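You operate a simulated robot arm through the tools that you are given. There is no shell and no other tool. Be economical: measure what you need, move in short steps, check, and stop when the job is done.

Carry out the task below with a simulated robot arm. There is one attempt and no reset: what you move stays moved.

## Task
Turn the tension knob with the orange dot on head two to 2. Turn the tension knob with the green dot on head one to 1. Turn the rail knob with the purple dot over head one to 5. Put the orange card on the top of the side bench. Shut the sliding lid of the grey spool box. Take the light green brush and put it on the blue pack. Put the 10 mm blue t-handle key from the top of the wooden desk on the top of the pale wooden stand and the 15 mm blue t-handle key on the spot right of the hooping jig. Take the deep light green tray and put it on the middle board of the shelf with the card pocket. Open the white shelf door. Any order will do. Set down upright: blue t-handle key.

The check looks at the end state, three seconds after you hand in, the way a careful person would. Anything else that was tipped, shoved, dropped, spilled or broken makes it a failure. A push-on lid holds only when it is set on centred and level and pressed home; a screw cap is set on level and turned clockwise until tight.

## Robot
A 7-joint arm with a two-finger parallel gripper on a trunk, on a base that drives. Base frame: it is fixed to the floor where the robot stands at the start and does not move with it; the origin is under the middle of the robot, x ahead of it, y to its left, z up. Readings come in cm, rad, newtons and seconds.
Its first joint turns from -2.897 to 2.897 rad. Places, roughly: blue pack [575, 250, 75]; blue t-handle key [300, 325, 75]; deep light green tray (15x8x5 cm) [470, 130, 80]; light green brush (8x4x5 cm) [550, 260, 80]; middle board of the shelf with the card pocket [650, -90, 90]; orange card [400, 50, 100]; rail knob with the purple dot over head one [360, 30, 170]; sliding lid of the grey spool box [520, 320, 70]; spot right of the hooping jig (17x18 cm) [396, 80, 82]; tension knob with the green dot on head one [340, 20, 150]; tension knob with the orange dot on head two [290, 0, 140]; top of the pale wooden stand [470, 30, 80]; top of the side bench [560, 260, 80]; white shelf door [160, -310, 30]. Payload 3.43 kg.
The TCP is the grasp point between the finger pads, 3 cm short of the fingertips. In the tool frame z runs along the fingers and y along their closing line. Largest opening 9.4 cm; finger width 2.8, thickness 1; the body of the gripper, 5 by 9.6 cm, starts 5.5 cm behind the TCP.
Orientation is that of the tool frame in the base frame, as [roll, pitch, yaw] about the fixed x, y, z axes, in that order (R = Rz(yaw) Ry(pitch) Rx(roll)). With the fingers straight down and closing along the base's y, the tool's x points along the base's -x, its y along +y and its z along -z.

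## Interface
- The arm moves only by the tool arm_command. Its argument "series" is a list that holds one entry, the list of rows, each a list of 7 numbers: the shift along the tool's x, y, z in cm, then the turn, a rotation vector about the tool's x, y, z in rad, then the finger opening in cm, from 0 to 9.4. In form: [[[tx, ty, tz, rx, ry, rz, grip], ...]]. A call has 1 to 12 rows; each row shifts and turns the commanded pose from where the row before left it, along the tool's axes as they then stand. Each row takes 0.2 s and may step no farther than 5 cm and 0.15 rad from the row before; otherwise, or with a gripper value out of range, the whole call is refused. Where a pose cannot be reached the arm comes as near as it can. A force on the tool above 40 N (or 10 N above the force at the start of the call, whichever is more), or a blocked arm, ends the call early, and 0.2 s more pass. Each finger travels about 4.5 cm/s and halts on what it meets, pressing with about 31 N; the grip force reading is that of the motor and also rises with nothing between the fingers. The clock runs only during rows and for 0.2 s after the last one: add rows that do not move to give the fingers time. The reply holds the time, the measured pose of the TCP, the force on the tool along the base axes, the opening and the grip force, in the units named above and with some noise, with the torque about the TCP (base axes, N m) and any sound that the robot's microphone picked up.
- Cameras (640 x 400 px; columns grow to the right, rows downward): "scene" is now at [52.69, 15.85, 127.18]; the picture's right is [-0.40, -0.91, 0.00], its down [-0.29, 0.13, -0.95] and it looks along [0.87, -0.38, -0.32] (base axes); focal length 252 px, centre (320, 200). "wrist" rides on the gripper at [7.6, 1.4, -10.2] in the tool frame; the picture's right is [-0.18, 0.98, 0.00], its down [-0.75, -0.14, -0.64] and it looks along [-0.63, -0.12, 0.77] (tool axes); focal length 243 px, centre (320, 200). There is no depth. A picture from a camera that has moved, and an enlarged one, comes with that camera's place and axes in the base frame and with its lens.
- capture(camera): a new picture of that camera. It takes no simulated time.
- lift_body(by): slides the trunk up (or, below 0, down) by that many cm; the arm and the scene camera ride with it, the base frame stays. It gives what a move gives, with no picture.
- drive_base(legs): drives the robot by 1 to 6 legs, each [ahead, left, turn to the left] in cm, cm and rad, along the robot's own axes; the way and the turn of a leg run together, so that a leg with both is an arc; at most 150 cm and 3.142 rad a leg. The arm and the cameras ride along, it lands a little off, and it stops where it bumps. It gives what a move gives.
- turn_head(pan, tilt): turns the head with the scene camera to pan (to the left, within 1.798 rad either way) and tilt (down, from -0.506 to 1.204), counted from straight ahead of the robot. It gives what a move gives.
- enlarge(camera, box): a new picture of the part [left, top, right, bottom] of that camera's present view, enlarged. It takes no simulated time.
- close_job(): hands the job in; it is judged then, once.

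Go step by step. Nothing tells you exact positions but the pictures and the camera data: compare them with the known pose of the tool, close in by small moves and look again before you grip or let go. The budget is 217 turns and 210 pictures, counting those below and the enlarged ones. Unless the task says otherwise, let go and move clear before handing in, and close with one line.

The tools are called after ">>>" as a command line: name --argument value ..., lists and objects as JSON in quotes. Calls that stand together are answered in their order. arm_command: Moves the arm, as the interface text tells. Its arguments: {"type":"object","properties":{"series":{"type":"array"}},"required":["series"]} The other tools are called the same way: lift_body (by) slides the trunk up or down; drive_base (legs) drives the base; turn_head (pan, tilt) turns the head that bears the scene camera; capture (camera) takes a picture; enlarge (camera, box) takes an enlarged picture of a part of a camera's view; close_job () hands the job in.

At the start:

```text
t: 0.0
tcp_pos: [64.71, -10.14, 100.1]
ee_rot: [3.141, 0.001, 3.142]
contact_force: [-0.7, 0.7, -0.6]
ft_torque: [0.04, 0.0, 0.0]
opening: 9.39
grasp_force: 0.1
trunk travel left (down, up): [-30.0, 31.0]
robot x, y, heading: [-0.31, -0.12, 0.0]
head pan, tilt: [-0.417, 0.323]
```

scene: 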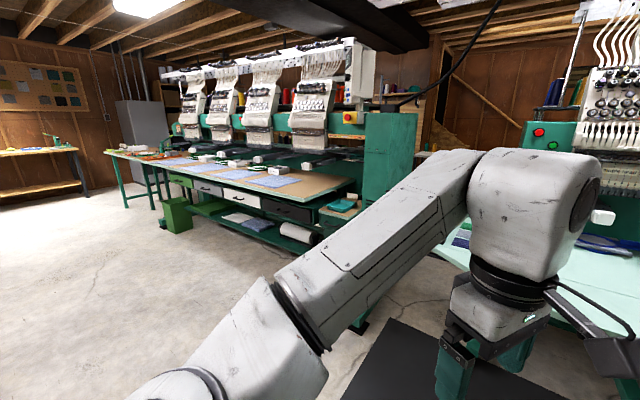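
wrist: 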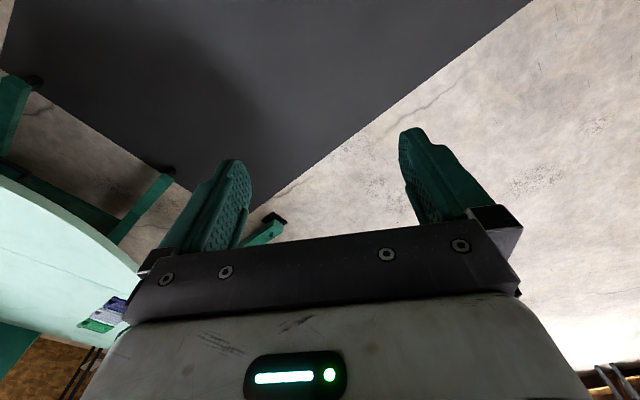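

I see an embroidery workshop, with a multi-head machine ahead-left and another machine on the right. First I look around with the head.

>>> turn_head --pan 0.5 --tilt 0.1

>>> capture --camera "scene"

>>> turn_head --pan -1.2 --tilt 0.2

>>> capture --camera "scene"

>>> turn_head --pan 0 --tilt 0.1

>>> capture --camera "scene"

```text
t: 1.2
tcp_pos: [64.67, -10.16, 100.06]
ee_rot: [3.141, 0.0, -3.141]
contact_force: [-0.3, 0.9, 0.8]
ft_torque: [0.01, -0.01, 0.01]
opening: 9.41
grasp_force: 0.1
trunk travel left (down, up): [-30.0, 31.0]
robot x, y, heading: [0.03, -0.23, 0.003]
head pan, tilt: [0.499, 0.099]
```

```text
207 pictures are left
camera scene: at [52.24, 24.03, 129.25], right [0.48, -0.88, 0.0], down [-0.09, -0.05, -0.99], along [0.87, 0.48, -0.1], focal length 252 px, centre (320, 200)
```

scene: 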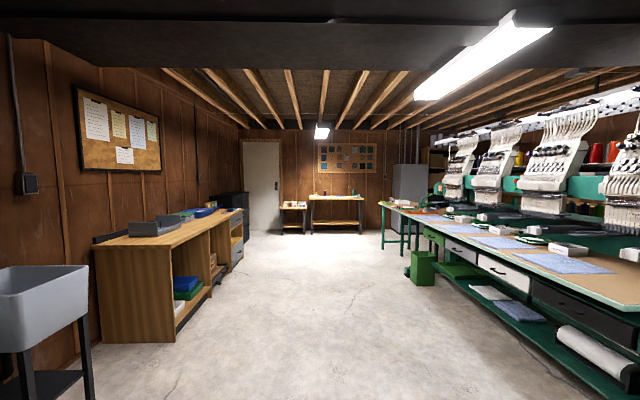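

```text
t: 2.9
tcp_pos: [64.72, -10.21, 100.01]
ee_rot: [3.141, -0.001, 3.141]
contact_force: [-0.3, -0.5, -1.2]
ft_torque: [-0.02, -0.01, -0.01]
opening: 9.4
grasp_force: 0.1
trunk travel left (down, up): [-30.0, 31.0]
robot x, y, heading: [0.18, 0.16, 0.003]
head pan, tilt: [-1.201, 0.201]
```

```text
206 pictures are left
camera scene: at [47.53, 10.94, 128.31], right [-0.93, -0.36, 0.0], down [-0.07, 0.19, -0.98], along [0.35, -0.91, -0.2], focal length 252 px, centre (320, 200)
```

scene: 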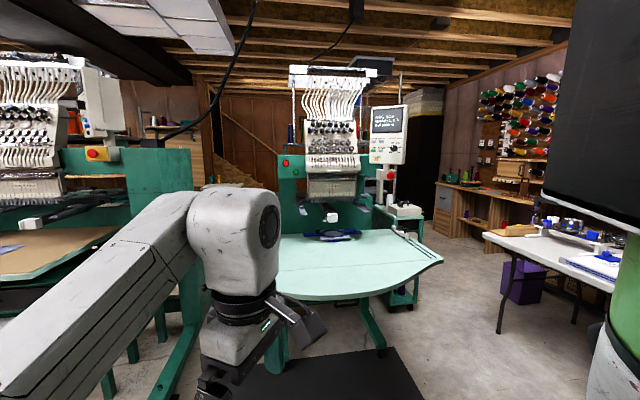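

```text
t: 4.3
tcp_pos: [64.73, -10.15, 100.12]
ee_rot: [3.141, 0.002, -3.141]
contact_force: [0.0, -0.7, 0.0]
ft_torque: [0.02, 0.0, -0.01]
opening: 9.4
grasp_force: 0.1
trunk travel left (down, up): [-30.0, 31.0]
robot x, y, heading: [-0.2, -0.03, -0.004]
head pan, tilt: [0.0, 0.099]
```

```text
205 pictures are left
camera scene: at [53.36, 19.62, 129.25], right [0.0, -1.0, 0.0], down [-0.1, 0.0, -0.99], along [0.99, 0.0, -0.1], focal length 252 px, centre (320, 200)
```

scene: 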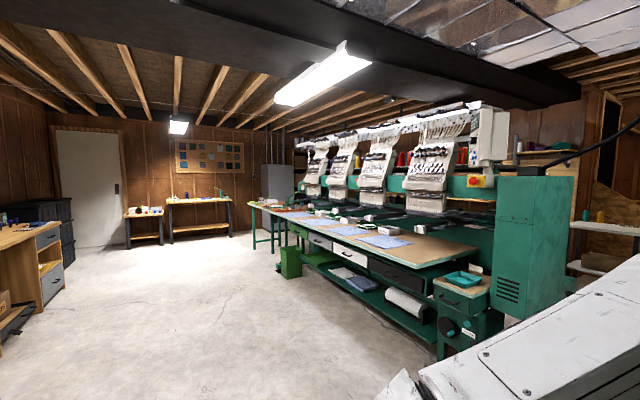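

The machine runs diagonally, about 35° to x, and its heads probably count from the far end. I drive up the aisle to look closer.

>>> drive_base --legs '[[150, 0, 0], [0, 0, 0.6]]'

>>> turn_head --pan -0.8 --tilt 0.1

>>> capture --camera "scene"

>>> turn_head --pan 0 --tilt 0.2

>>> capture --camera "scene"

```text
t: 13.5
tcp_pos: [212.0, 25.85, 99.95]
ee_rot: [3.141, -0.001, -2.567]
contact_force: [0.2, -0.1, 1.3]
ft_torque: [0.0, -0.02, -0.02]
opening: 9.39
grasp_force: 0.1
trunk travel left (down, up): [-30.0, 31.0]
robot x, y, heading: [152.16, -0.8, 0.576]
head pan, tilt: [0.0, 0.099]
```

```text
t: 14.6
tcp_pos: [212.01, 25.7, 99.83]
ee_rot: [-3.142, 0.0, -2.565]
contact_force: [-0.3, 0.2, -0.5]
ft_torque: [0.01, 0.01, 0.0]
opening: 9.39
grasp_force: 0.1
trunk travel left (down, up): [-30.0, 31.0]
robot x, y, heading: [152.25, -1.12, 0.58]
head pan, tilt: [-0.799, 0.099]
```

```text
204 pictures are left
camera scene: at [187.58, 37.56, 129.05], right [-0.22, -0.98, 0.0], down [-0.1, 0.02, -0.99], along [0.97, -0.22, -0.1], focal length 252 px, centre (320, 200)
```

scene: 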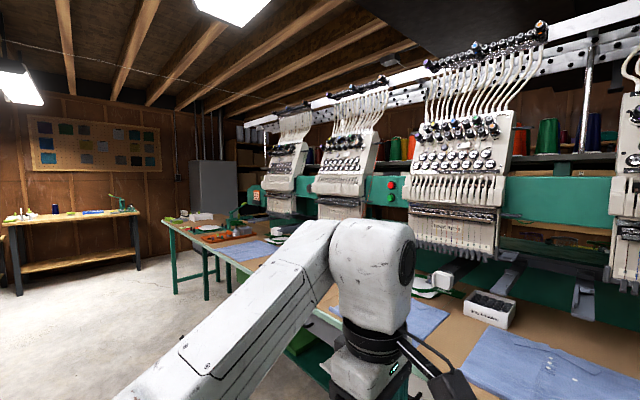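

```text
t: 15.8
tcp_pos: [212.01, 25.76, 99.91]
ee_rot: [3.141, -0.001, -2.564]
contact_force: [0.2, -0.1, -0.7]
ft_torque: [0.01, -0.03, -0.01]
opening: 9.42
grasp_force: 0.1
trunk travel left (down, up): [-30.0, 31.0]
robot x, y, heading: [152.18, -0.87, 0.577]
head pan, tilt: [0.0, 0.201]
```

```text
203 pictures are left
camera scene: at [186.42, 44.66, 128.11], right [0.54, -0.84, 0.0], down [-0.17, -0.11, -0.98], along [0.82, 0.53, -0.2], focal length 252 px, centre (320, 200)
```

scene: 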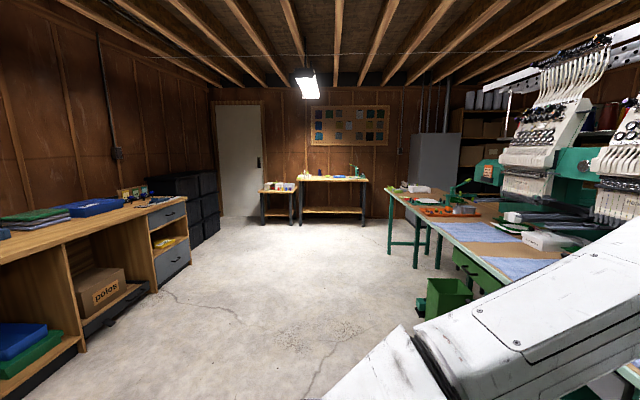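

I need to identify the heads, so I enlarge the views of them.

>>> turn_head --pan -0.7 --tilt -0.1

>>> enlarge --camera "scene" --box '[200, 120, 440, 270]'

>>> enlarge --camera "scene" --box '[400, 100, 640, 250]'

```text
t: 16.8
tcp_pos: [211.98, 25.71, 99.92]
ee_rot: [-3.141, 0.0, -2.567]
contact_force: [0.0, 0.1, 0.4]
ft_torque: [0.02, 0.02, 0.02]
opening: 9.43
grasp_force: 0.0
trunk travel left (down, up): [-30.0, 31.0]
robot x, y, heading: [152.26, -0.68, 0.574]
head pan, tilt: [-0.7, -0.099]
```

```text
2.67 times, centred on (320, 195) of scene
camera zoom: at [187.24, 38.52, 130.84], right [-0.12, -0.99, 0.0], down [0.1, -0.01, -1.0], along [0.99, -0.12, 0.1], focal length 673 px, centre (320, 213)
```

zoom: 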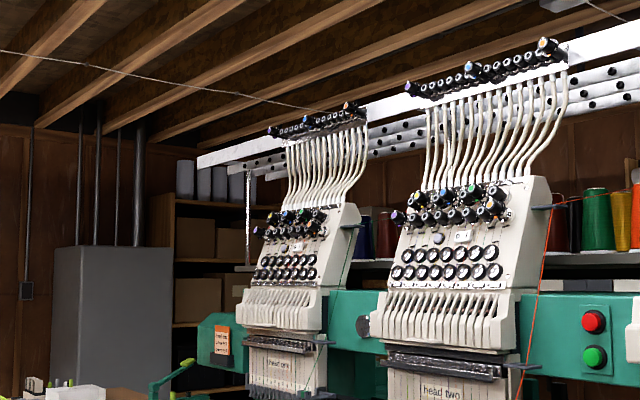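

```text
2.67 times, centred on (520, 175) of scene
camera zoom: at [187.24, 38.52, 130.84], right [-0.12, -0.99, 0.0], down [0.1, -0.01, -1.0], along [0.99, -0.12, 0.1], focal length 673 px, centre (-213, 267)
```

zoom: 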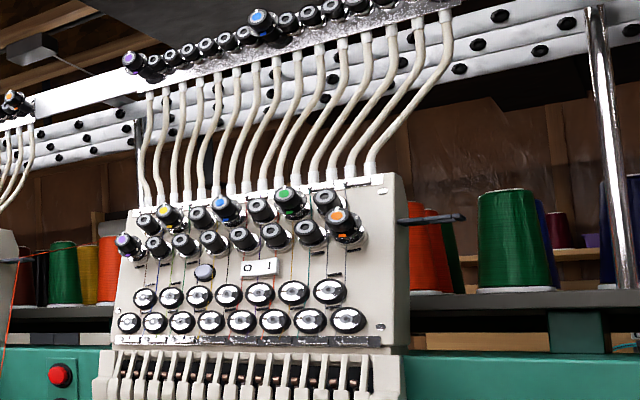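

Labels show the far head is "head one" and the next one "head two". The orange card is on the green end panel. I drive along the aisle for a second viewpoint to triangulate.

>>> drive_base --legs '[[110, 0, 0]]'

>>> turn_head --pan -1.5 --tilt 0.1

>>> capture --camera "scene"

>>> turn_head --pan -0.5 --tilt 0.3

>>> capture --camera "scene"

```text
t: 22.5
tcp_pos: [305.48, 86.29, 99.88]
ee_rot: [3.14, -0.001, -2.566]
contact_force: [0.2, 0.4, 0.0]
ft_torque: [0.01, 0.04, 0.0]
opening: 9.4
grasp_force: 0.1
trunk travel left (down, up): [-30.0, 31.0]
robot x, y, heading: [245.44, 60.19, 0.577]
head pan, tilt: [-0.7, -0.099]
```

```text
t: 23.6
tcp_pos: [305.47, 86.44, 99.94]
ee_rot: [-3.141, 0.0, -2.565]
contact_force: [-0.8, 0.2, 0.6]
ft_torque: [-0.04, 0.01, 0.0]
opening: 9.41
grasp_force: 0.1
trunk travel left (down, up): [-30.0, 31.0]
robot x, y, heading: [245.42, 59.47, 0.58]
head pan, tilt: [-1.499, 0.099]
```

```text
200 pictures are left
camera scene: at [277.63, 92.91, 129.05], right [-0.8, -0.6, 0.0], down [-0.06, 0.08, -1.0], along [0.6, -0.79, -0.1], focal length 252 px, centre (320, 200)
```

scene: 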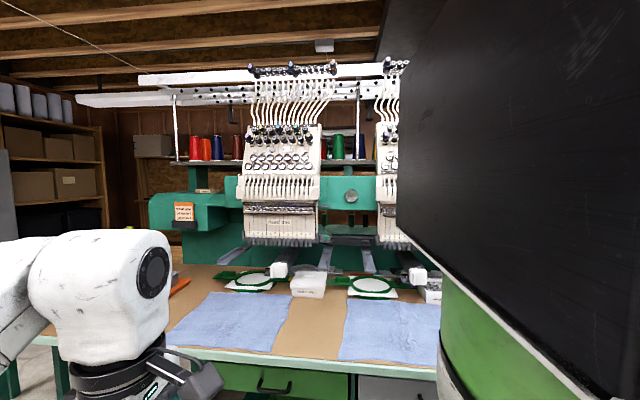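

```text
t: 24.9
tcp_pos: [305.6, 86.4, 99.9]
ee_rot: [3.142, 0.0, -2.565]
contact_force: [0.0, -0.1, -0.5]
ft_torque: [0.03, 0.01, 0.0]
opening: 9.43
grasp_force: 0.0
trunk travel left (down, up): [-30.0, 31.0]
robot x, y, heading: [245.46, 59.87, 0.577]
head pan, tilt: [-0.499, 0.3]
```

```text
199 pictures are left
camera scene: at [281.39, 100.96, 127.19], right [0.08, -1.0, 0.0], down [-0.29, -0.02, -0.96], along [0.95, 0.07, -0.3], focal length 252 px, centre (320, 200)
```

scene: 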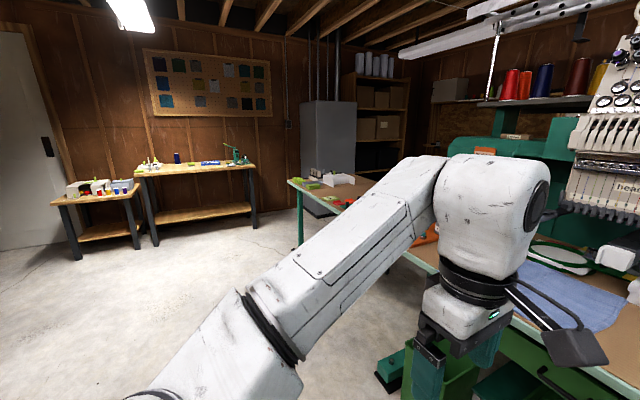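

Head one's label sits at about (344, 29, 112) and head two's at about (303, 4, 112). The machine line runs at about 0.54 rad, and the table edge is about 30 cm in front of the heads. I raise the trunk, retract the arm and turn to face the machine.

>>> lift_body --by 30

>>> arm_command --series '[[[4, 0, 0, 0, 0, 0, 9], [4, 0, 0, 0, 0, 0, 9], [4, 0, 0, 0, 0, 0, 9], [4, 0, 0, 0, 0, 0, 9], [4, 0, 0, 0, 0, 0, 9], [4, 0, 0, 0, 0, 0, 9]]]'

>>> drive_base --legs '[[20, 0, 0], [0, 0, -1.6]]'

>>> turn_head --pan 0.2 --tilt 0.1

>>> capture --camera "scene"

```text
t: 27.9
tcp_pos: [305.55, 86.53, 129.87]
ee_rot: [3.141, 0.001, -2.565]
contact_force: [-0.1, -0.2, 0.7]
ft_torque: [0.03, 0.02, 0.0]
opening: 9.4
grasp_force: 0.2
trunk travel left (down, up): [-60.0, 1.0]
robot x, y, heading: [245.84, 59.73, 0.575]
head pan, tilt: [-0.499, 0.3]
```

```text
t: 29.3
tcp_pos: [291.67, 73.1, 131.18]
ee_rot: [3.141, 0.001, -2.566]
contact_force: [-0.6, -0.4, -0.4]
ft_torque: [0.04, 0.01, -0.04]
opening: 9.01
grasp_force: 0.1
out of reach, approached as far as the arm can: row 5, 6
trunk travel left (down, up): [-60.0, 1.0]
robot x, y, heading: [245.71, 59.6, 0.575]
head pan, tilt: [-0.499, 0.3]
```

```text
t: 34.8
tcp_pos: [275.05, 24.51, 131.18]
ee_rot: [3.141, 0.0, 2.117]
contact_force: [0.2, 0.2, -0.6]
ft_torque: [-0.01, 0.03, -0.03]
opening: 9.0
grasp_force: 0.1
trunk travel left (down, up): [-60.0, 1.0]
robot x, y, heading: [263.01, 70.86, -1.019]
head pan, tilt: [-0.499, 0.3]
```

```text
t: 35.9
tcp_pos: [275.08, 24.53, 131.23]
ee_rot: [3.141, 0.001, 2.118]
contact_force: [-0.2, 0.2, -0.2]
ft_torque: [0.01, 0.0, 0.03]
opening: 9.0
grasp_force: 0.1
trunk travel left (down, up): [-60.0, 1.0]
robot x, y, heading: [263.1, 70.6, -1.023]
head pan, tilt: [0.201, 0.099]
```

```text
198 pictures are left
camera scene: at [308.64, 36.5, 159.05], right [-0.73, -0.68, 0.0], down [-0.07, 0.07, -0.99], along [0.68, -0.73, -0.1], focal length 252 px, centre (320, 200)
```

scene: 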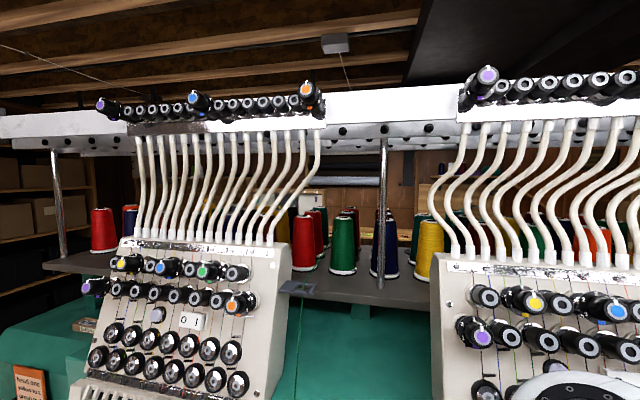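

Head one is at left and head two at right. I zoom in on their knobs.

>>> enlarge --camera "scene" --box '[76, 240, 268, 360]'

>>> enlarge --camera "scene" --box '[80, 70, 240, 170]'

>>> turn_head --pan -0.3 --tilt 0.3

>>> capture --camera "scene"

```text
3.33 times, centred on (172, 300) of scene
camera zoom: at [308.64, 36.5, 159.05], right [-0.73, -0.68, 0.0], down [-0.07, 0.07, -0.99], along [0.68, -0.73, -0.1], focal length 841 px, centre (813, -133)
```

zoom: 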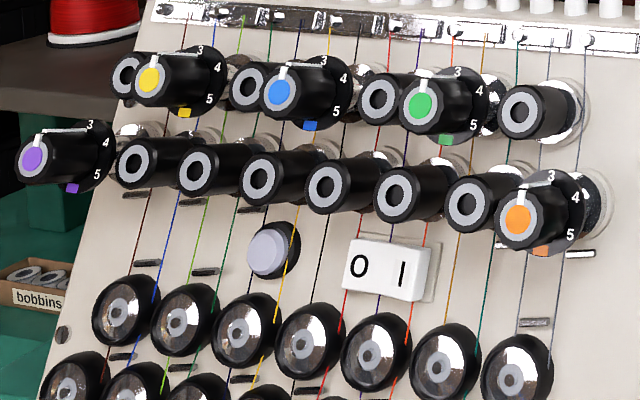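

```text
4.00 times, centred on (160, 120) of scene
camera zoom: at [308.64, 36.5, 159.05], right [-0.73, -0.68, 0.0], down [-0.07, 0.07, -0.99], along [0.68, -0.73, -0.1], focal length 1010 px, centre (960, 520)
```

zoom: 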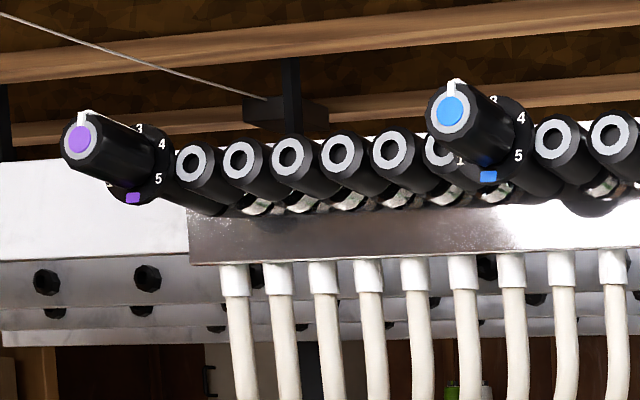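

```text
t: 36.8
tcp_pos: [275.19, 24.53, 131.27]
ee_rot: [-3.141, -0.001, 2.119]
contact_force: [0.1, 0.0, 0.1]
ft_torque: [-0.01, -0.01, 0.02]
opening: 9.01
grasp_force: 0.1
trunk travel left (down, up): [-60.0, 1.0]
robot x, y, heading: [262.51, 70.74, -1.02]
head pan, tilt: [-0.3, 0.3]
```

```text
195 pictures are left
camera scene: at [304.68, 34.2, 157.19], right [-0.97, -0.25, 0.0], down [-0.07, 0.29, -0.96], along [0.24, -0.93, -0.3], focal length 252 px, centre (320, 200)
```

scene: 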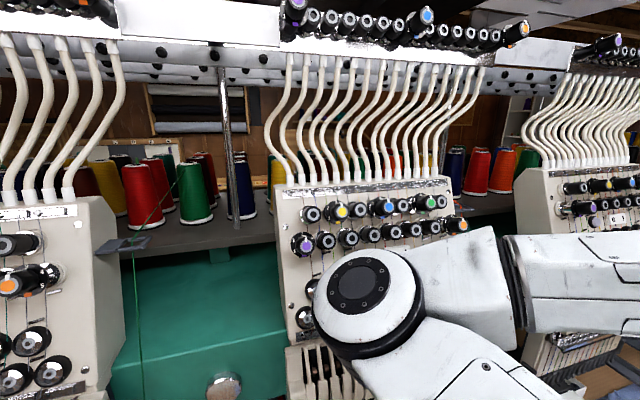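

Every pointer seems to stand at 3. I rotate the tool to horizontal, pointing at the machine, and begin with head two's orange knob.

>>> arm_command --series '[[[0, 0, -1, 0, -0.131, 0, 9], [0, 0, -1, 0, -0.131, 0, 9], [0, 0, -1, 0, -0.131, 0, 9], [0, 0, -1, 0, -0.131, 0, 9], [0, 0, -1, 0, -0.131, 0, 9], [0, 0, -1, 0, -0.131, 0, 9], [0, 0, 0, 0, -0.131, 0, 9], [0, 0, 0, 0, -0.131, 0, 9], [0, 0, 0, 0, -0.131, 0, 9], [0, 0, 0, 0, -0.131, 0, 9], [0, 0, 0, 0, -0.131, 0, 9], [0, 0, 0, 0, -0.131, 0, 9]]]'

>>> capture --camera "scene"

>>> capture --camera "wrist"

```text
t: 39.4
tcp_pos: [265.92, 11.17, 127.32]
ee_rot: [2.963, 1.414, 1.945]
contact_force: [-0.2, -0.2, 0.0]
ft_torque: [-0.02, 0.02, -0.01]
opening: 8.99
grasp_force: 0.2
out of reach, approached as far as the arm can: row 1, 2, 3, 4, 5, 6, 7, 8, 9, 10, 11, 12
trunk travel left (down, up): [-60.0, 1.0]
robot x, y, heading: [262.84, 70.64, -1.022]
head pan, tilt: [-0.3, 0.3]
```

```text
194 pictures are left
camera scene: at [304.67, 34.23, 157.2], right [-0.97, -0.25, 0.0], down [-0.07, 0.29, -0.96], along [0.23, -0.93, -0.3], focal length 252 px, centre (320, 200)
```

scene: 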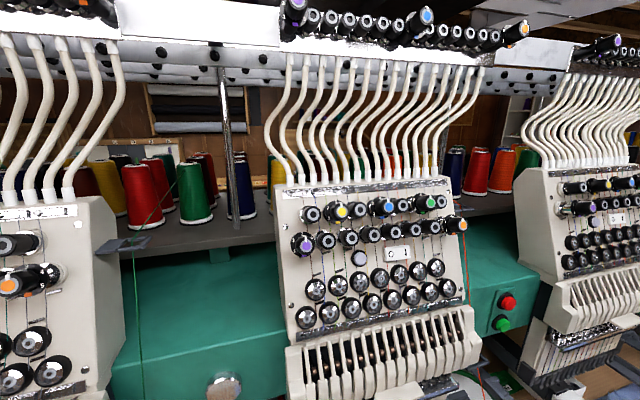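

```text
193 pictures are left
camera wrist: at [261.47, 21.6, 121.35], right [0.85, 0.49, 0.21], down [-0.41, 0.36, 0.84], along [0.33, -0.8, 0.5], focal length 243 px, centre (320, 200)
```

wrist: 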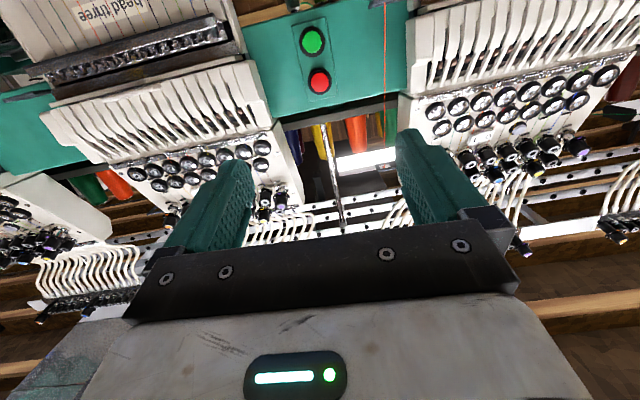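

The tool is nearly horizontal. I move it in front of the orange knob on head two.

>>> arm_command --series '[[[-2.6, 2.8, 1.6, 0, -0.02, 0, 7], [-2.6, 2.8, 1.6, 0, -0.02, 0, 7], [-2.6, 2.8, 1.6, 0, -0.02, 0, 7], [-2.6, 2.8, 1.6, 0, -0.02, 0, 7], [-2.6, 2.8, 1.6, 0, -0.02, 0, 7], [-2.6, 2.8, 1.6, 0, -0.02, 0, 7]]]'

>>> capture --camera "scene"

>>> capture --camera "wrist"

```text
t: 40.8
tcp_pos: [277.53, 4.17, 126.67]
ee_rot: [2.901, 1.516, 1.879]
contact_force: [0.8, 0.2, 0.7]
ft_torque: [0.0, 0.02, -0.04]
opening: 7.02
grasp_force: 0.1
out of reach, approached as far as the arm can: row 1, 2, 3, 4, 5, 6
trunk travel left (down, up): [-60.0, 1.0]
robot x, y, heading: [262.54, 70.89, -1.024]
head pan, tilt: [-0.3, 0.3]
```

```text
192 pictures are left
camera scene: at [304.65, 34.2, 157.19], right [-0.97, -0.25, 0.0], down [-0.07, 0.29, -0.96], along [0.23, -0.93, -0.3], focal length 252 px, centre (320, 200)
```

scene: 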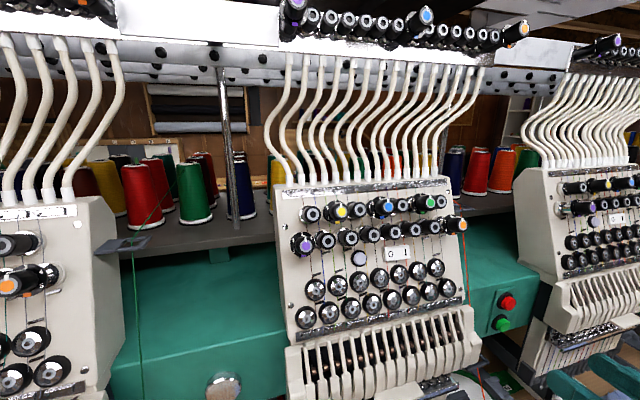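

```text
191 pictures are left
camera wrist: at [273.32, 14.0, 119.63], right [0.84, 0.5, 0.2], down [-0.44, 0.43, 0.78], along [0.31, -0.75, 0.59], focal length 243 px, centre (320, 200)
```

wrist: 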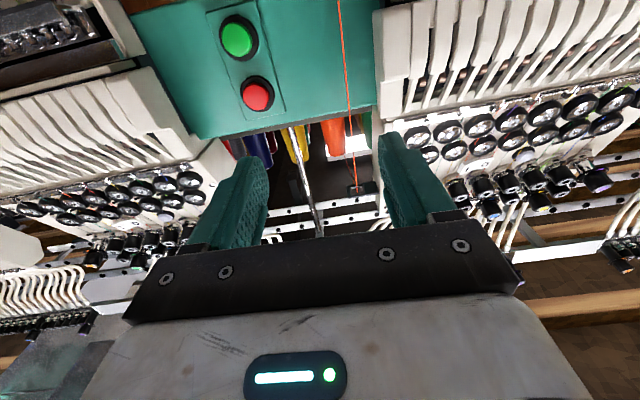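

The arm stops short, perhaps from a joint limit at close range. I continue outward and up.

>>> arm_command --series '[[[-3, 2, 0, 0, 0, 0, 7], [-3, 2, 0, 0, 0, 0, 7], [-3, 2, 0, 0, 0, 0, 7], [-3, 2, 0, 0, 0, 0, 7]]]'

```text
t: 41.8
tcp_pos: [277.73, 4.12, 126.82]
ee_rot: [2.966, 1.517, 1.945]
contact_force: [0.3, -0.5, -0.5]
ft_torque: [0.02, -0.01, -0.04]
opening: 7.0
grasp_force: 0.1
out of reach, approached as far as the arm can: row 1, 2, 3, 4
trunk travel left (down, up): [-60.0, 1.0]
robot x, y, heading: [263.3, 70.54, -1.025]
head pan, tilt: [-0.3, 0.3]
```

>>> arm_command --series '[[[0, 0, 4, 0, 0, 0, 7], [0, 0, 4, 0, 0, 0, 7]]]'

>>> turn_head --pan -0.5 --tilt 0.9

>>> capture --camera "scene"

```text
t: 42.4
tcp_pos: [281.89, -3.06, 127.4]
ee_rot: [3.036, 1.563, 2.011]
contact_force: [-0.5, -0.2, -1.3]
ft_torque: [0.02, -0.04, 0.02]
opening: 7.0
grasp_force: 0.1
trunk travel left (down, up): [-60.0, 1.0]
robot x, y, heading: [262.63, 70.79, -1.022]
head pan, tilt: [-0.3, 0.3]
```

```text
t: 43.4
tcp_pos: [281.77, -2.92, 127.33]
ee_rot: [2.879, 1.557, 1.861]
contact_force: [-0.3, 0.0, -0.1]
ft_torque: [0.0, 0.01, 0.0]
opening: 6.98
grasp_force: 0.0
trunk travel left (down, up): [-60.0, 1.0]
robot x, y, heading: [262.45, 70.7, -1.022]
head pan, tilt: [-0.499, 0.901]
```

```text
190 pictures are left
camera scene: at [302.75, 35.7, 151.97], right [-1.0, -0.05, 0.0], down [-0.04, 0.78, -0.62], along [0.03, -0.62, -0.78], focal length 252 px, centre (320, 200)
```

scene: 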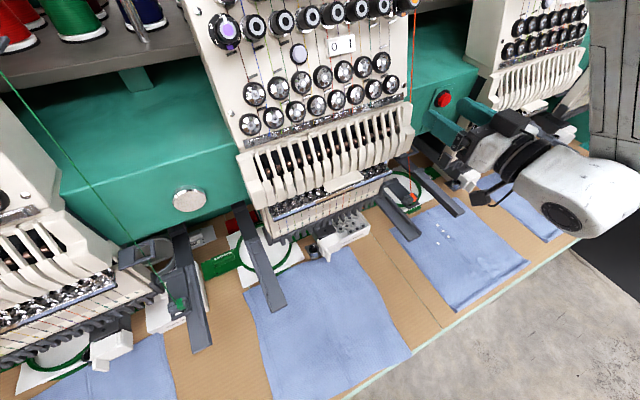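

Forward moves work, so the limit is a fold limit at close range. I try raising now.

>>> arm_command --series '[[[-4, 0, 0, 0, 0, 0, 7], [-4, 0, 0, 0, 0, 0, 7], [-4, 0, 0, 0, 0, 0, 7], [-4, 0, 0, 0, 0, 0, 7], [-2, 0, 0, 0, 0, 0, 7]]]'

```text
t: 44.6
tcp_pos: [282.27, -3.67, 142.18]
ee_rot: [2.589, 1.562, 1.57]
contact_force: [0.4, -0.1, -0.6]
ft_torque: [0.02, 0.0, -0.01]
opening: 7.0
grasp_force: 0.0
out of reach, approached as far as the arm can: row 1, 2, 3
trunk travel left (down, up): [-60.0, 1.0]
robot x, y, heading: [262.79, 70.6, -1.02]
head pan, tilt: [-0.499, 0.901]
```

>>> arm_command --series '[[[-1, 0, -4, 0, 0, 0, 7], [0, 0, -4, 0, 0, 0, 7], [0, 0, -4, 0, 0, 0, 7], [0, 4, 0, 0, 0, 0, 7], [0, 4, 0, 0, 0, 0, 7], [0, 4, 0, 0, 0, 0, 7]]]'

>>> turn_head --pan -0.5 --tilt 0.4

>>> capture --camera "scene"

>>> capture --camera "wrist"

```text
t: 46.0
tcp_pos: [281.69, -1.03, 142.11]
ee_rot: [-2.876, 1.533, 2.164]
contact_force: [0.1, 0.0, -0.8]
ft_torque: [0.02, -0.04, 0.02]
opening: 7.0
grasp_force: 0.1
out of reach, approached as far as the arm can: row 1, 2, 3, 5, 6
trunk travel left (down, up): [-60.0, 1.0]
robot x, y, heading: [262.56, 70.84, -1.022]
head pan, tilt: [-0.499, 0.901]
stopped in row 6: the arm was blocked; the commanded pose is now the measured one
```

```text
t: 47.0
tcp_pos: [282.0, -1.03, 142.24]
ee_rot: [-2.898, 1.54, 2.142]
contact_force: [0.3, 0.0, 0.5]
ft_torque: [-0.01, -0.01, 0.01]
opening: 7.0
grasp_force: 0.1
trunk travel left (down, up): [-60.0, 1.0]
robot x, y, heading: [262.96, 70.67, -1.02]
head pan, tilt: [-0.499, 0.4]
```

```text
189 pictures are left
camera scene: at [302.78, 33.97, 156.25], right [-1.0, -0.05, 0.0], down [-0.02, 0.39, -0.92], along [0.04, -0.92, -0.39], focal length 252 px, centre (320, 200)
```

scene: 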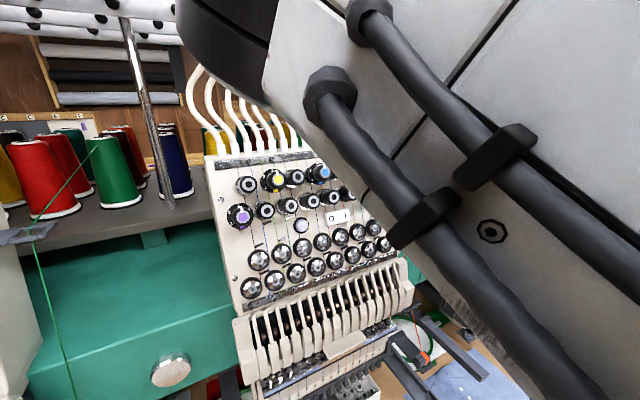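

```text
188 pictures are left
camera wrist: at [279.9, 9.27, 134.86], right [0.93, 0.31, 0.18], down [-0.33, 0.54, 0.77], along [0.15, -0.78, 0.61], focal length 243 px, centre (320, 200)
```

wrist: 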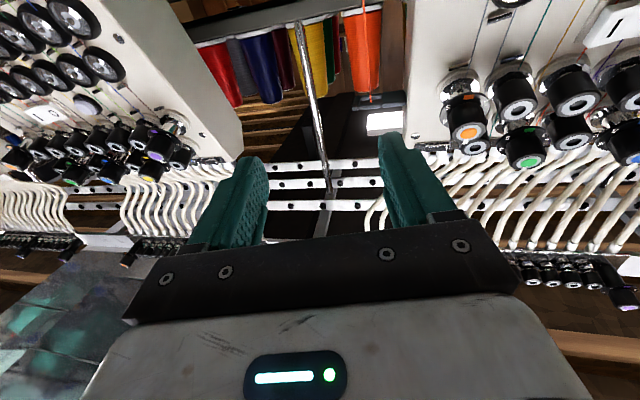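

The arm is too cramped at this range. I triangulate the orange dot at about (294, -3.5, 143.3), then back the base off 15 cm and re-aim.

>>> drive_base --legs '[[-15, 0, 0]]'

>>> arm_command --series '[[[0, 0, 1, -0.11, 0, 0, 7], [0, 2.5, 1, -0.11, 0, 0, 7], [0, 2.5, 2, 0, 0, 0, 7], [0, 2.5, 2, 0, 0, 0, 7], [0, 2, 2, 0, 0, 0, 7]]]'

>>> capture --camera "scene"

>>> capture --camera "wrist"

```text
t: 48.3
tcp_pos: [274.14, 11.92, 142.09]
ee_rot: [-2.94, 1.538, 2.1]
contact_force: [0.6, -1.1, 0.5]
ft_torque: [-0.01, 0.01, 0.01]
opening: 7.0
grasp_force: 0.0
trunk travel left (down, up): [-60.0, 1.0]
robot x, y, heading: [254.86, 83.56, -1.022]
head pan, tilt: [-0.499, 0.4]
```

```text
t: 49.5
tcp_pos: [286.19, 9.58, 141.77]
ee_rot: [3.103, 1.539, 2.077]
contact_force: [-1.2, -0.1, 0.2]
ft_torque: [-0.01, -0.03, -0.02]
opening: 6.99
grasp_force: 0.1
trunk travel left (down, up): [-60.0, 1.0]
robot x, y, heading: [254.63, 83.45, -1.018]
head pan, tilt: [-0.499, 0.4]
```

```text
187 pictures are left
camera scene: at [294.89, 46.93, 156.27], right [-1.0, -0.05, 0.0], down [-0.02, 0.39, -0.92], along [0.05, -0.92, -0.39], focal length 252 px, centre (320, 200)
```

scene: 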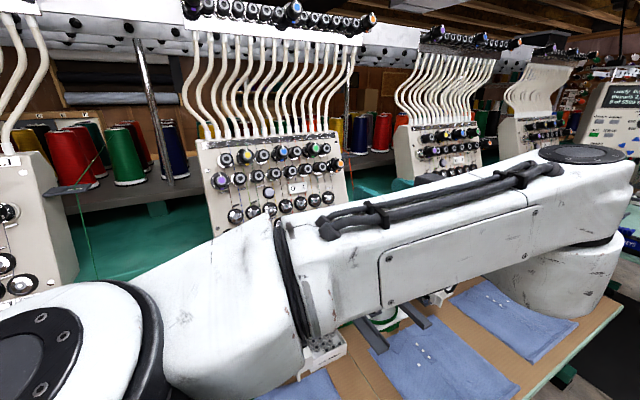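

```text
186 pictures are left
camera wrist: at [281.97, 19.21, 134.45], right [0.84, 0.51, 0.19], down [-0.44, 0.45, 0.77], along [0.31, -0.73, 0.61], focal length 243 px, centre (320, 200)
```

wrist: 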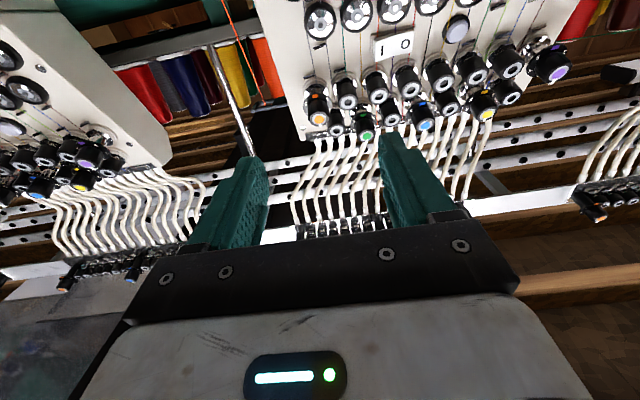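

>>> enlarge --camera "wrist" --box '[260, 40, 420, 140]'

>>> enlarge --camera "scene" --box '[200, 120, 360, 220]'

```text
4.00 times, centred on (340, 90) of wrist
camera zoom: at [281.97, 19.21, 134.45], right [0.84, 0.51, 0.19], down [-0.44, 0.45, 0.77], along [0.31, -0.73, 0.61], focal length 970 px, centre (240, 640)
```

zoom: 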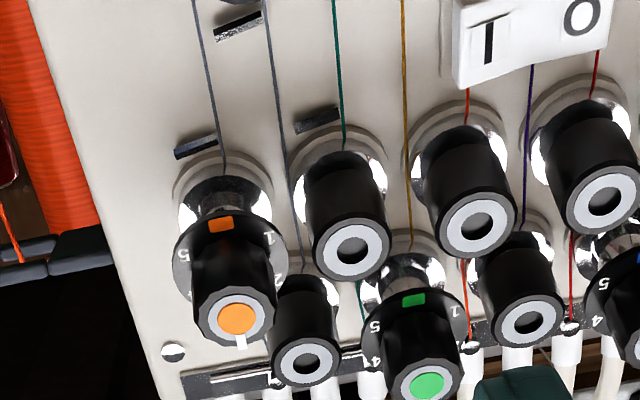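

```text
4.00 times, centred on (280, 170) of scene
camera zoom: at [294.89, 46.93, 156.27], right [-1.0, -0.05, 0.0], down [-0.02, 0.39, -0.92], along [0.05, -0.92, -0.39], focal length 1010 px, centre (480, 320)
```

zoom: 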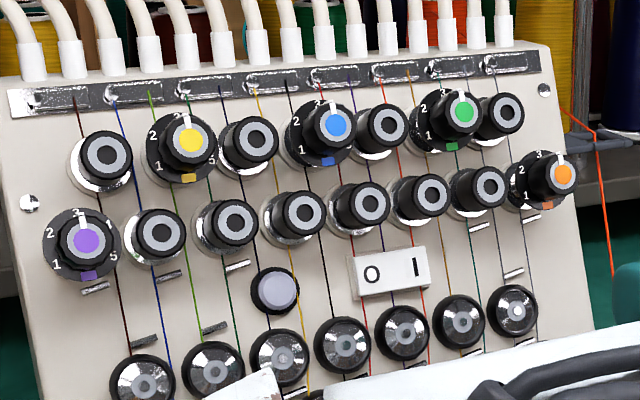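

I now have the knob geometry. The orange dot is at about (293.4, -3.1, 143.3), the axis tilts up about 14.5°, the knob is about 2.1 cm thick and the dial steps are about 60°. I align the tool 5.5 cm in front on the axis.

>>> arm_command --series '[[[-1, 0, 0, 0, 0.11, 0, 4.5], [-1, 0, 0, 0, 0.11, 0, 4.5], [-1.6, -0.2, 4, 0, 0, 0, 4.5], [-1.6, -0.14, 4.2, 0, 0, 0, 4.5]]]'

>>> capture --camera "wrist"

>>> enlarge --camera "scene" --box '[260, 110, 420, 210]'

```text
t: 50.5
tcp_pos: [290.45, 1.74, 145.04]
ee_rot: [3.139, 1.318, 2.117]
contact_force: [0.3, 1.0, 0.8]
ft_torque: [0.0, 0.01, -0.01]
opening: 4.52
grasp_force: 0.1
trunk travel left (down, up): [-60.0, 1.0]
robot x, y, heading: [255.04, 83.69, -1.019]
head pan, tilt: [-0.499, 0.4]
```

```text
183 pictures are left
camera wrist: at [285.47, 12.57, 140.14], right [0.86, 0.47, 0.18], down [-0.35, 0.3, 0.89], along [0.37, -0.83, 0.42], focal length 243 px, centre (320, 200)
```

wrist: 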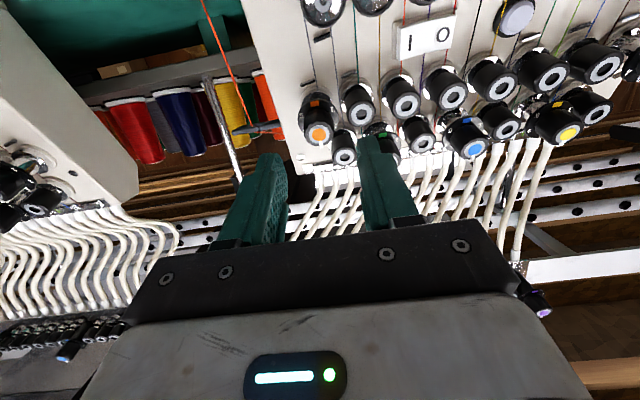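

```text
4.00 times, centred on (340, 160) of scene
camera zoom: at [294.93, 46.95, 156.26], right [-1.0, -0.05, 0.0], down [-0.02, 0.39, -0.92], along [0.05, -0.92, -0.39], focal length 1010 px, centre (240, 360)
```

zoom: 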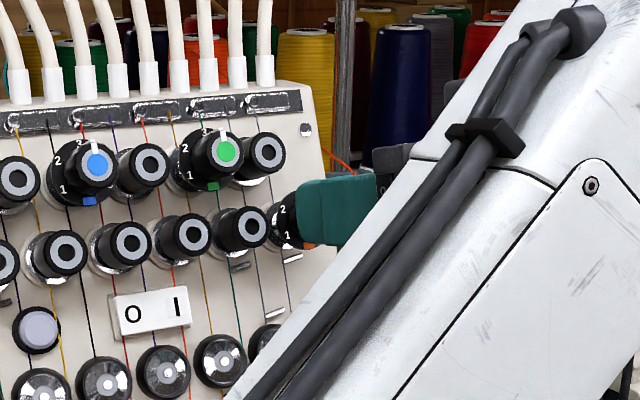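

The alignment matches. I advance 4.2 cm and close.

>>> arm_command --series '[[[0, 0, 2, 0, 0, 0, 4.5], [0, 0, 2.2, 0, 0, 0, 4.5], [0, 0, 0, 0, 0, 0, 1.5], [0, 0, 0, 0, 0, 0, 1.5], [0, 0, 0, 0, 0, 0, 1.5]]]'

>>> enlarge --camera "wrist" --box '[220, 60, 420, 185]'

```text
t: 51.7
tcp_pos: [292.51, -1.68, 143.99]
ee_rot: [3.14, 1.318, 2.114]
contact_force: [-0.8, -1.4, 0.0]
ft_torque: [-0.13, 0.18, -0.53]
opening: 2.14
grasp_force: 43.1
trunk travel left (down, up): [-60.0, 1.0]
robot x, y, heading: [254.89, 83.61, -1.023]
head pan, tilt: [-0.499, 0.4]
```

```text
3.20 times, centred on (320, 122) of wrist
camera zoom: at [287.57, 9.13, 139.09], right [0.86, 0.47, 0.18], down [-0.35, 0.3, 0.89], along [0.37, -0.83, 0.42], focal length 776 px, centre (320, 448)
```

zoom: 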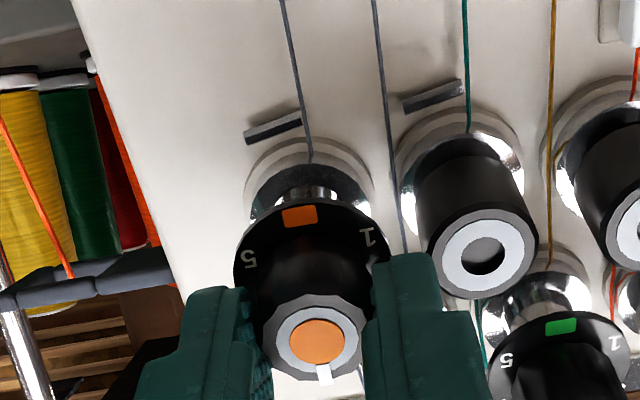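

Gripped at 2.14 cm. I turn counter-clockwise by 60°.

>>> arm_command --series '[[[0, 0, 0, 0, 0, -0.131, 1.5], [0, 0, 0, 0, 0, -0.131, 1.5], [0, 0, 0, 0, 0, -0.131, 1.5], [0, 0, 0, 0, 0, -0.131, 1.5], [0, 0, 0, 0, 0, -0.131, 1.5], [0, 0, 0, 0, 0, -0.131, 1.5], [0, 0, 0, 0, 0, -0.131, 1.5], [0, 0, 0, 0, 0, -0.131, 1.5]]]'

>>> enlarge --camera "wrist" --box '[220, 60, 420, 185]'

>>> enlarge --camera "scene" --box '[260, 110, 420, 210]'

```text
t: 53.5
tcp_pos: [292.78, -1.53, 143.8]
ee_rot: [-1.866, 0.502, -2.736]
contact_force: [-1.2, 22.5, -15.7]
ft_torque: [0.78, -0.26, 1.53]
opening: 2.28
grasp_force: 45.0
trunk travel left (down, up): [-60.0, 1.0]
robot x, y, heading: [254.84, 83.75, -1.021]
head pan, tilt: [-0.499, 0.4]
```

```text
3.20 times, centred on (320, 122) of wrist
camera zoom: at [281.92, 4.92, 141.43], right [0.45, 0.5, -0.74], down [0.24, 0.73, 0.64], along [0.86, -0.47, 0.21], focal length 776 px, centre (320, 448)
```

zoom: 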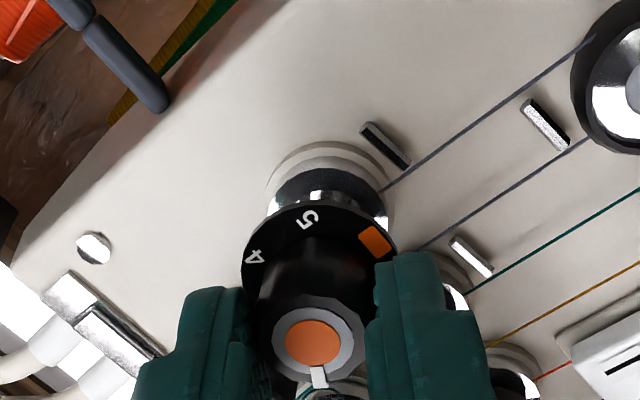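

```text
4.00 times, centred on (340, 160) of scene
camera zoom: at [294.95, 47.07, 156.25], right [-1.0, -0.05, 0.0], down [-0.02, 0.39, -0.92], along [0.05, -0.92, -0.39], focal length 1010 px, centre (240, 360)
```

zoom: 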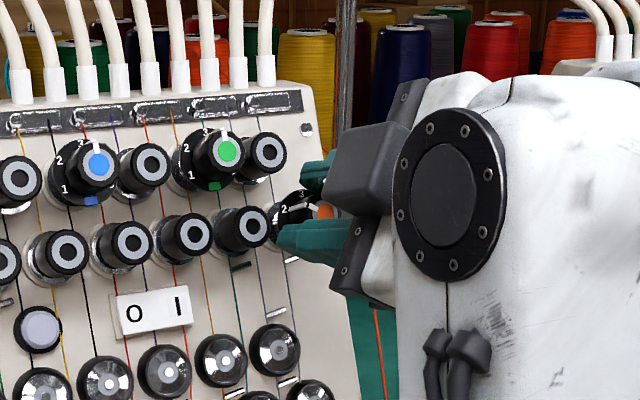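

The pointer followed the grip. I release, back off and look.

>>> arm_command --series '[[[0, 0, 0, 0, 0, 0, 4.5], [0, 0, 0, 0, 0, 0, 4.5], [0, 0, -3, 0, 0, 0, 4.5], [0, 0, -4, 0, 0, 0, 4.5], [0, 0, -4, 0, 0, 0, 4.5]]]'

>>> enlarge --camera "scene" --box '[280, 120, 376, 180]'

>>> enlarge --camera "wrist" --box '[220, 60, 420, 185]'

```text
t: 54.7
tcp_pos: [287.24, 7.45, 146.57]
ee_rot: [-1.861, 0.504, -2.736]
contact_force: [-0.8, 0.3, 1.2]
ft_torque: [0.02, -0.01, 0.0]
opening: 4.47
grasp_force: 0.1
trunk travel left (down, up): [-60.0, 1.0]
robot x, y, heading: [254.72, 83.65, -1.019]
head pan, tilt: [-0.499, 0.4]
```

```text
6.67 times, centred on (328, 150) of scene
camera zoom: at [294.92, 46.96, 156.26], right [-1.0, -0.05, 0.0], down [-0.02, 0.39, -0.92], along [0.05, -0.92, -0.39], focal length 1682 px, centre (267, 533)
```

zoom: 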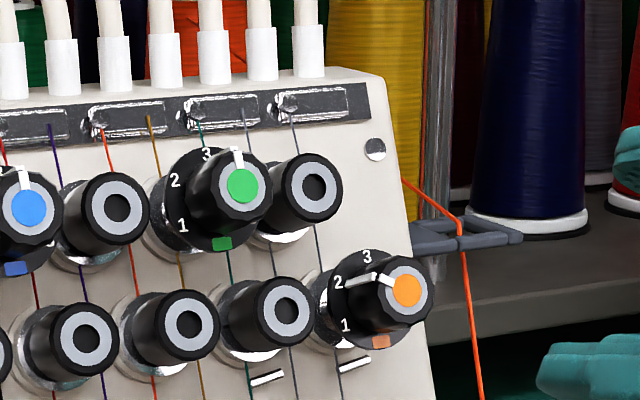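

```text
3.20 times, centred on (320, 122) of wrist
camera zoom: at [276.31, 14.03, 144.13], right [0.46, 0.5, -0.74], down [0.24, 0.73, 0.64], along [0.86, -0.47, 0.21], focal length 776 px, centre (320, 448)
```

zoom: 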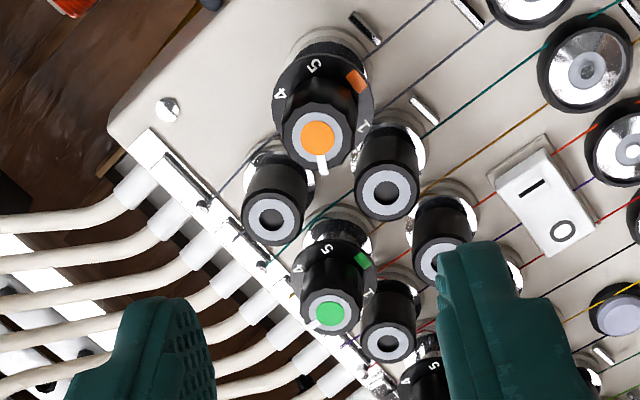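

The pointer now reads 2, with the line running to "2". I turn the wrist back and slide the base 48 cm left to head one.

>>> arm_command --series '[[[0, 0, -2, 0, 0, 0.14, 4.5], [0, 0, 0, 0, 0, 0.14, 4.5], [0, 0, 0, 0, 0, 0.14, 4.5], [0, 0, 0, 0, 0, 0.14, 4.5], [0, 0, 0, 0, 0, 0.14, 4.5], [0, 0, 0, 0, 0, 0.14, 4.5], [0, 0, 0, 0, 0, 0.14, 4.5], [0, 0, 0, 0, 0, 0.068, 4.5]]]'

>>> drive_base --legs '[[0, 41, 0]]'

>>> turn_head --pan -0.3 --tilt 0.2

>>> capture --camera "scene"

>>> capture --camera "wrist"

```text
t: 56.5
tcp_pos: [286.15, 9.2, 147.23]
ee_rot: [3.138, 1.318, 2.112]
contact_force: [-0.2, -0.6, 0.1]
ft_torque: [0.04, -0.04, -0.03]
opening: 4.5
grasp_force: 0.1
trunk travel left (down, up): [-60.0, 1.0]
robot x, y, heading: [254.93, 83.53, -1.027]
head pan, tilt: [-0.499, 0.4]
```

```text
t: 59.1
tcp_pos: [321.03, 30.48, 147.07]
ee_rot: [-3.14, 1.318, 2.124]
contact_force: [0.0, 0.4, 0.8]
ft_torque: [0.0, 0.01, -0.01]
opening: 4.51
grasp_force: 0.1
trunk travel left (down, up): [-60.0, 1.0]
robot x, y, heading: [289.52, 104.9, -1.02]
head pan, tilt: [-0.499, 0.4]
```

```text
t: 59.8
tcp_pos: [320.91, 30.61, 147.13]
ee_rot: [3.141, 1.315, 2.124]
contact_force: [0.1, -0.3, -0.2]
ft_torque: [0.03, -0.03, 0.0]
opening: 4.51
grasp_force: 0.1
trunk travel left (down, up): [-60.0, 1.0]
robot x, y, heading: [289.1, 104.83, -1.019]
head pan, tilt: [-0.3, 0.201]
```

```text
176 pictures are left
camera scene: at [331.5, 68.6, 158.11], right [-0.97, -0.25, 0.0], down [-0.05, 0.19, -0.98], along [0.24, -0.95, -0.2], focal length 252 px, centre (320, 200)
```

scene: 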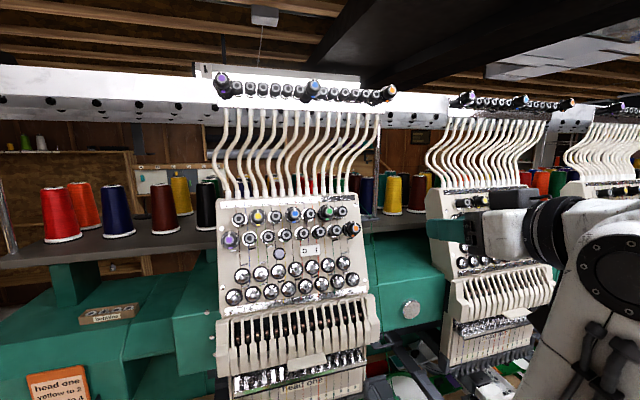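

```text
175 pictures are left
camera wrist: at [316.02, 41.29, 142.28], right [0.86, 0.48, 0.18], down [-0.35, 0.29, 0.89], along [0.37, -0.83, 0.42], focal length 243 px, centre (320, 200)
```

wrist: 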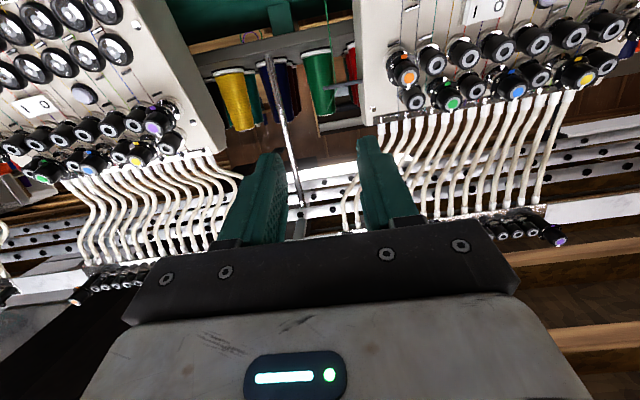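

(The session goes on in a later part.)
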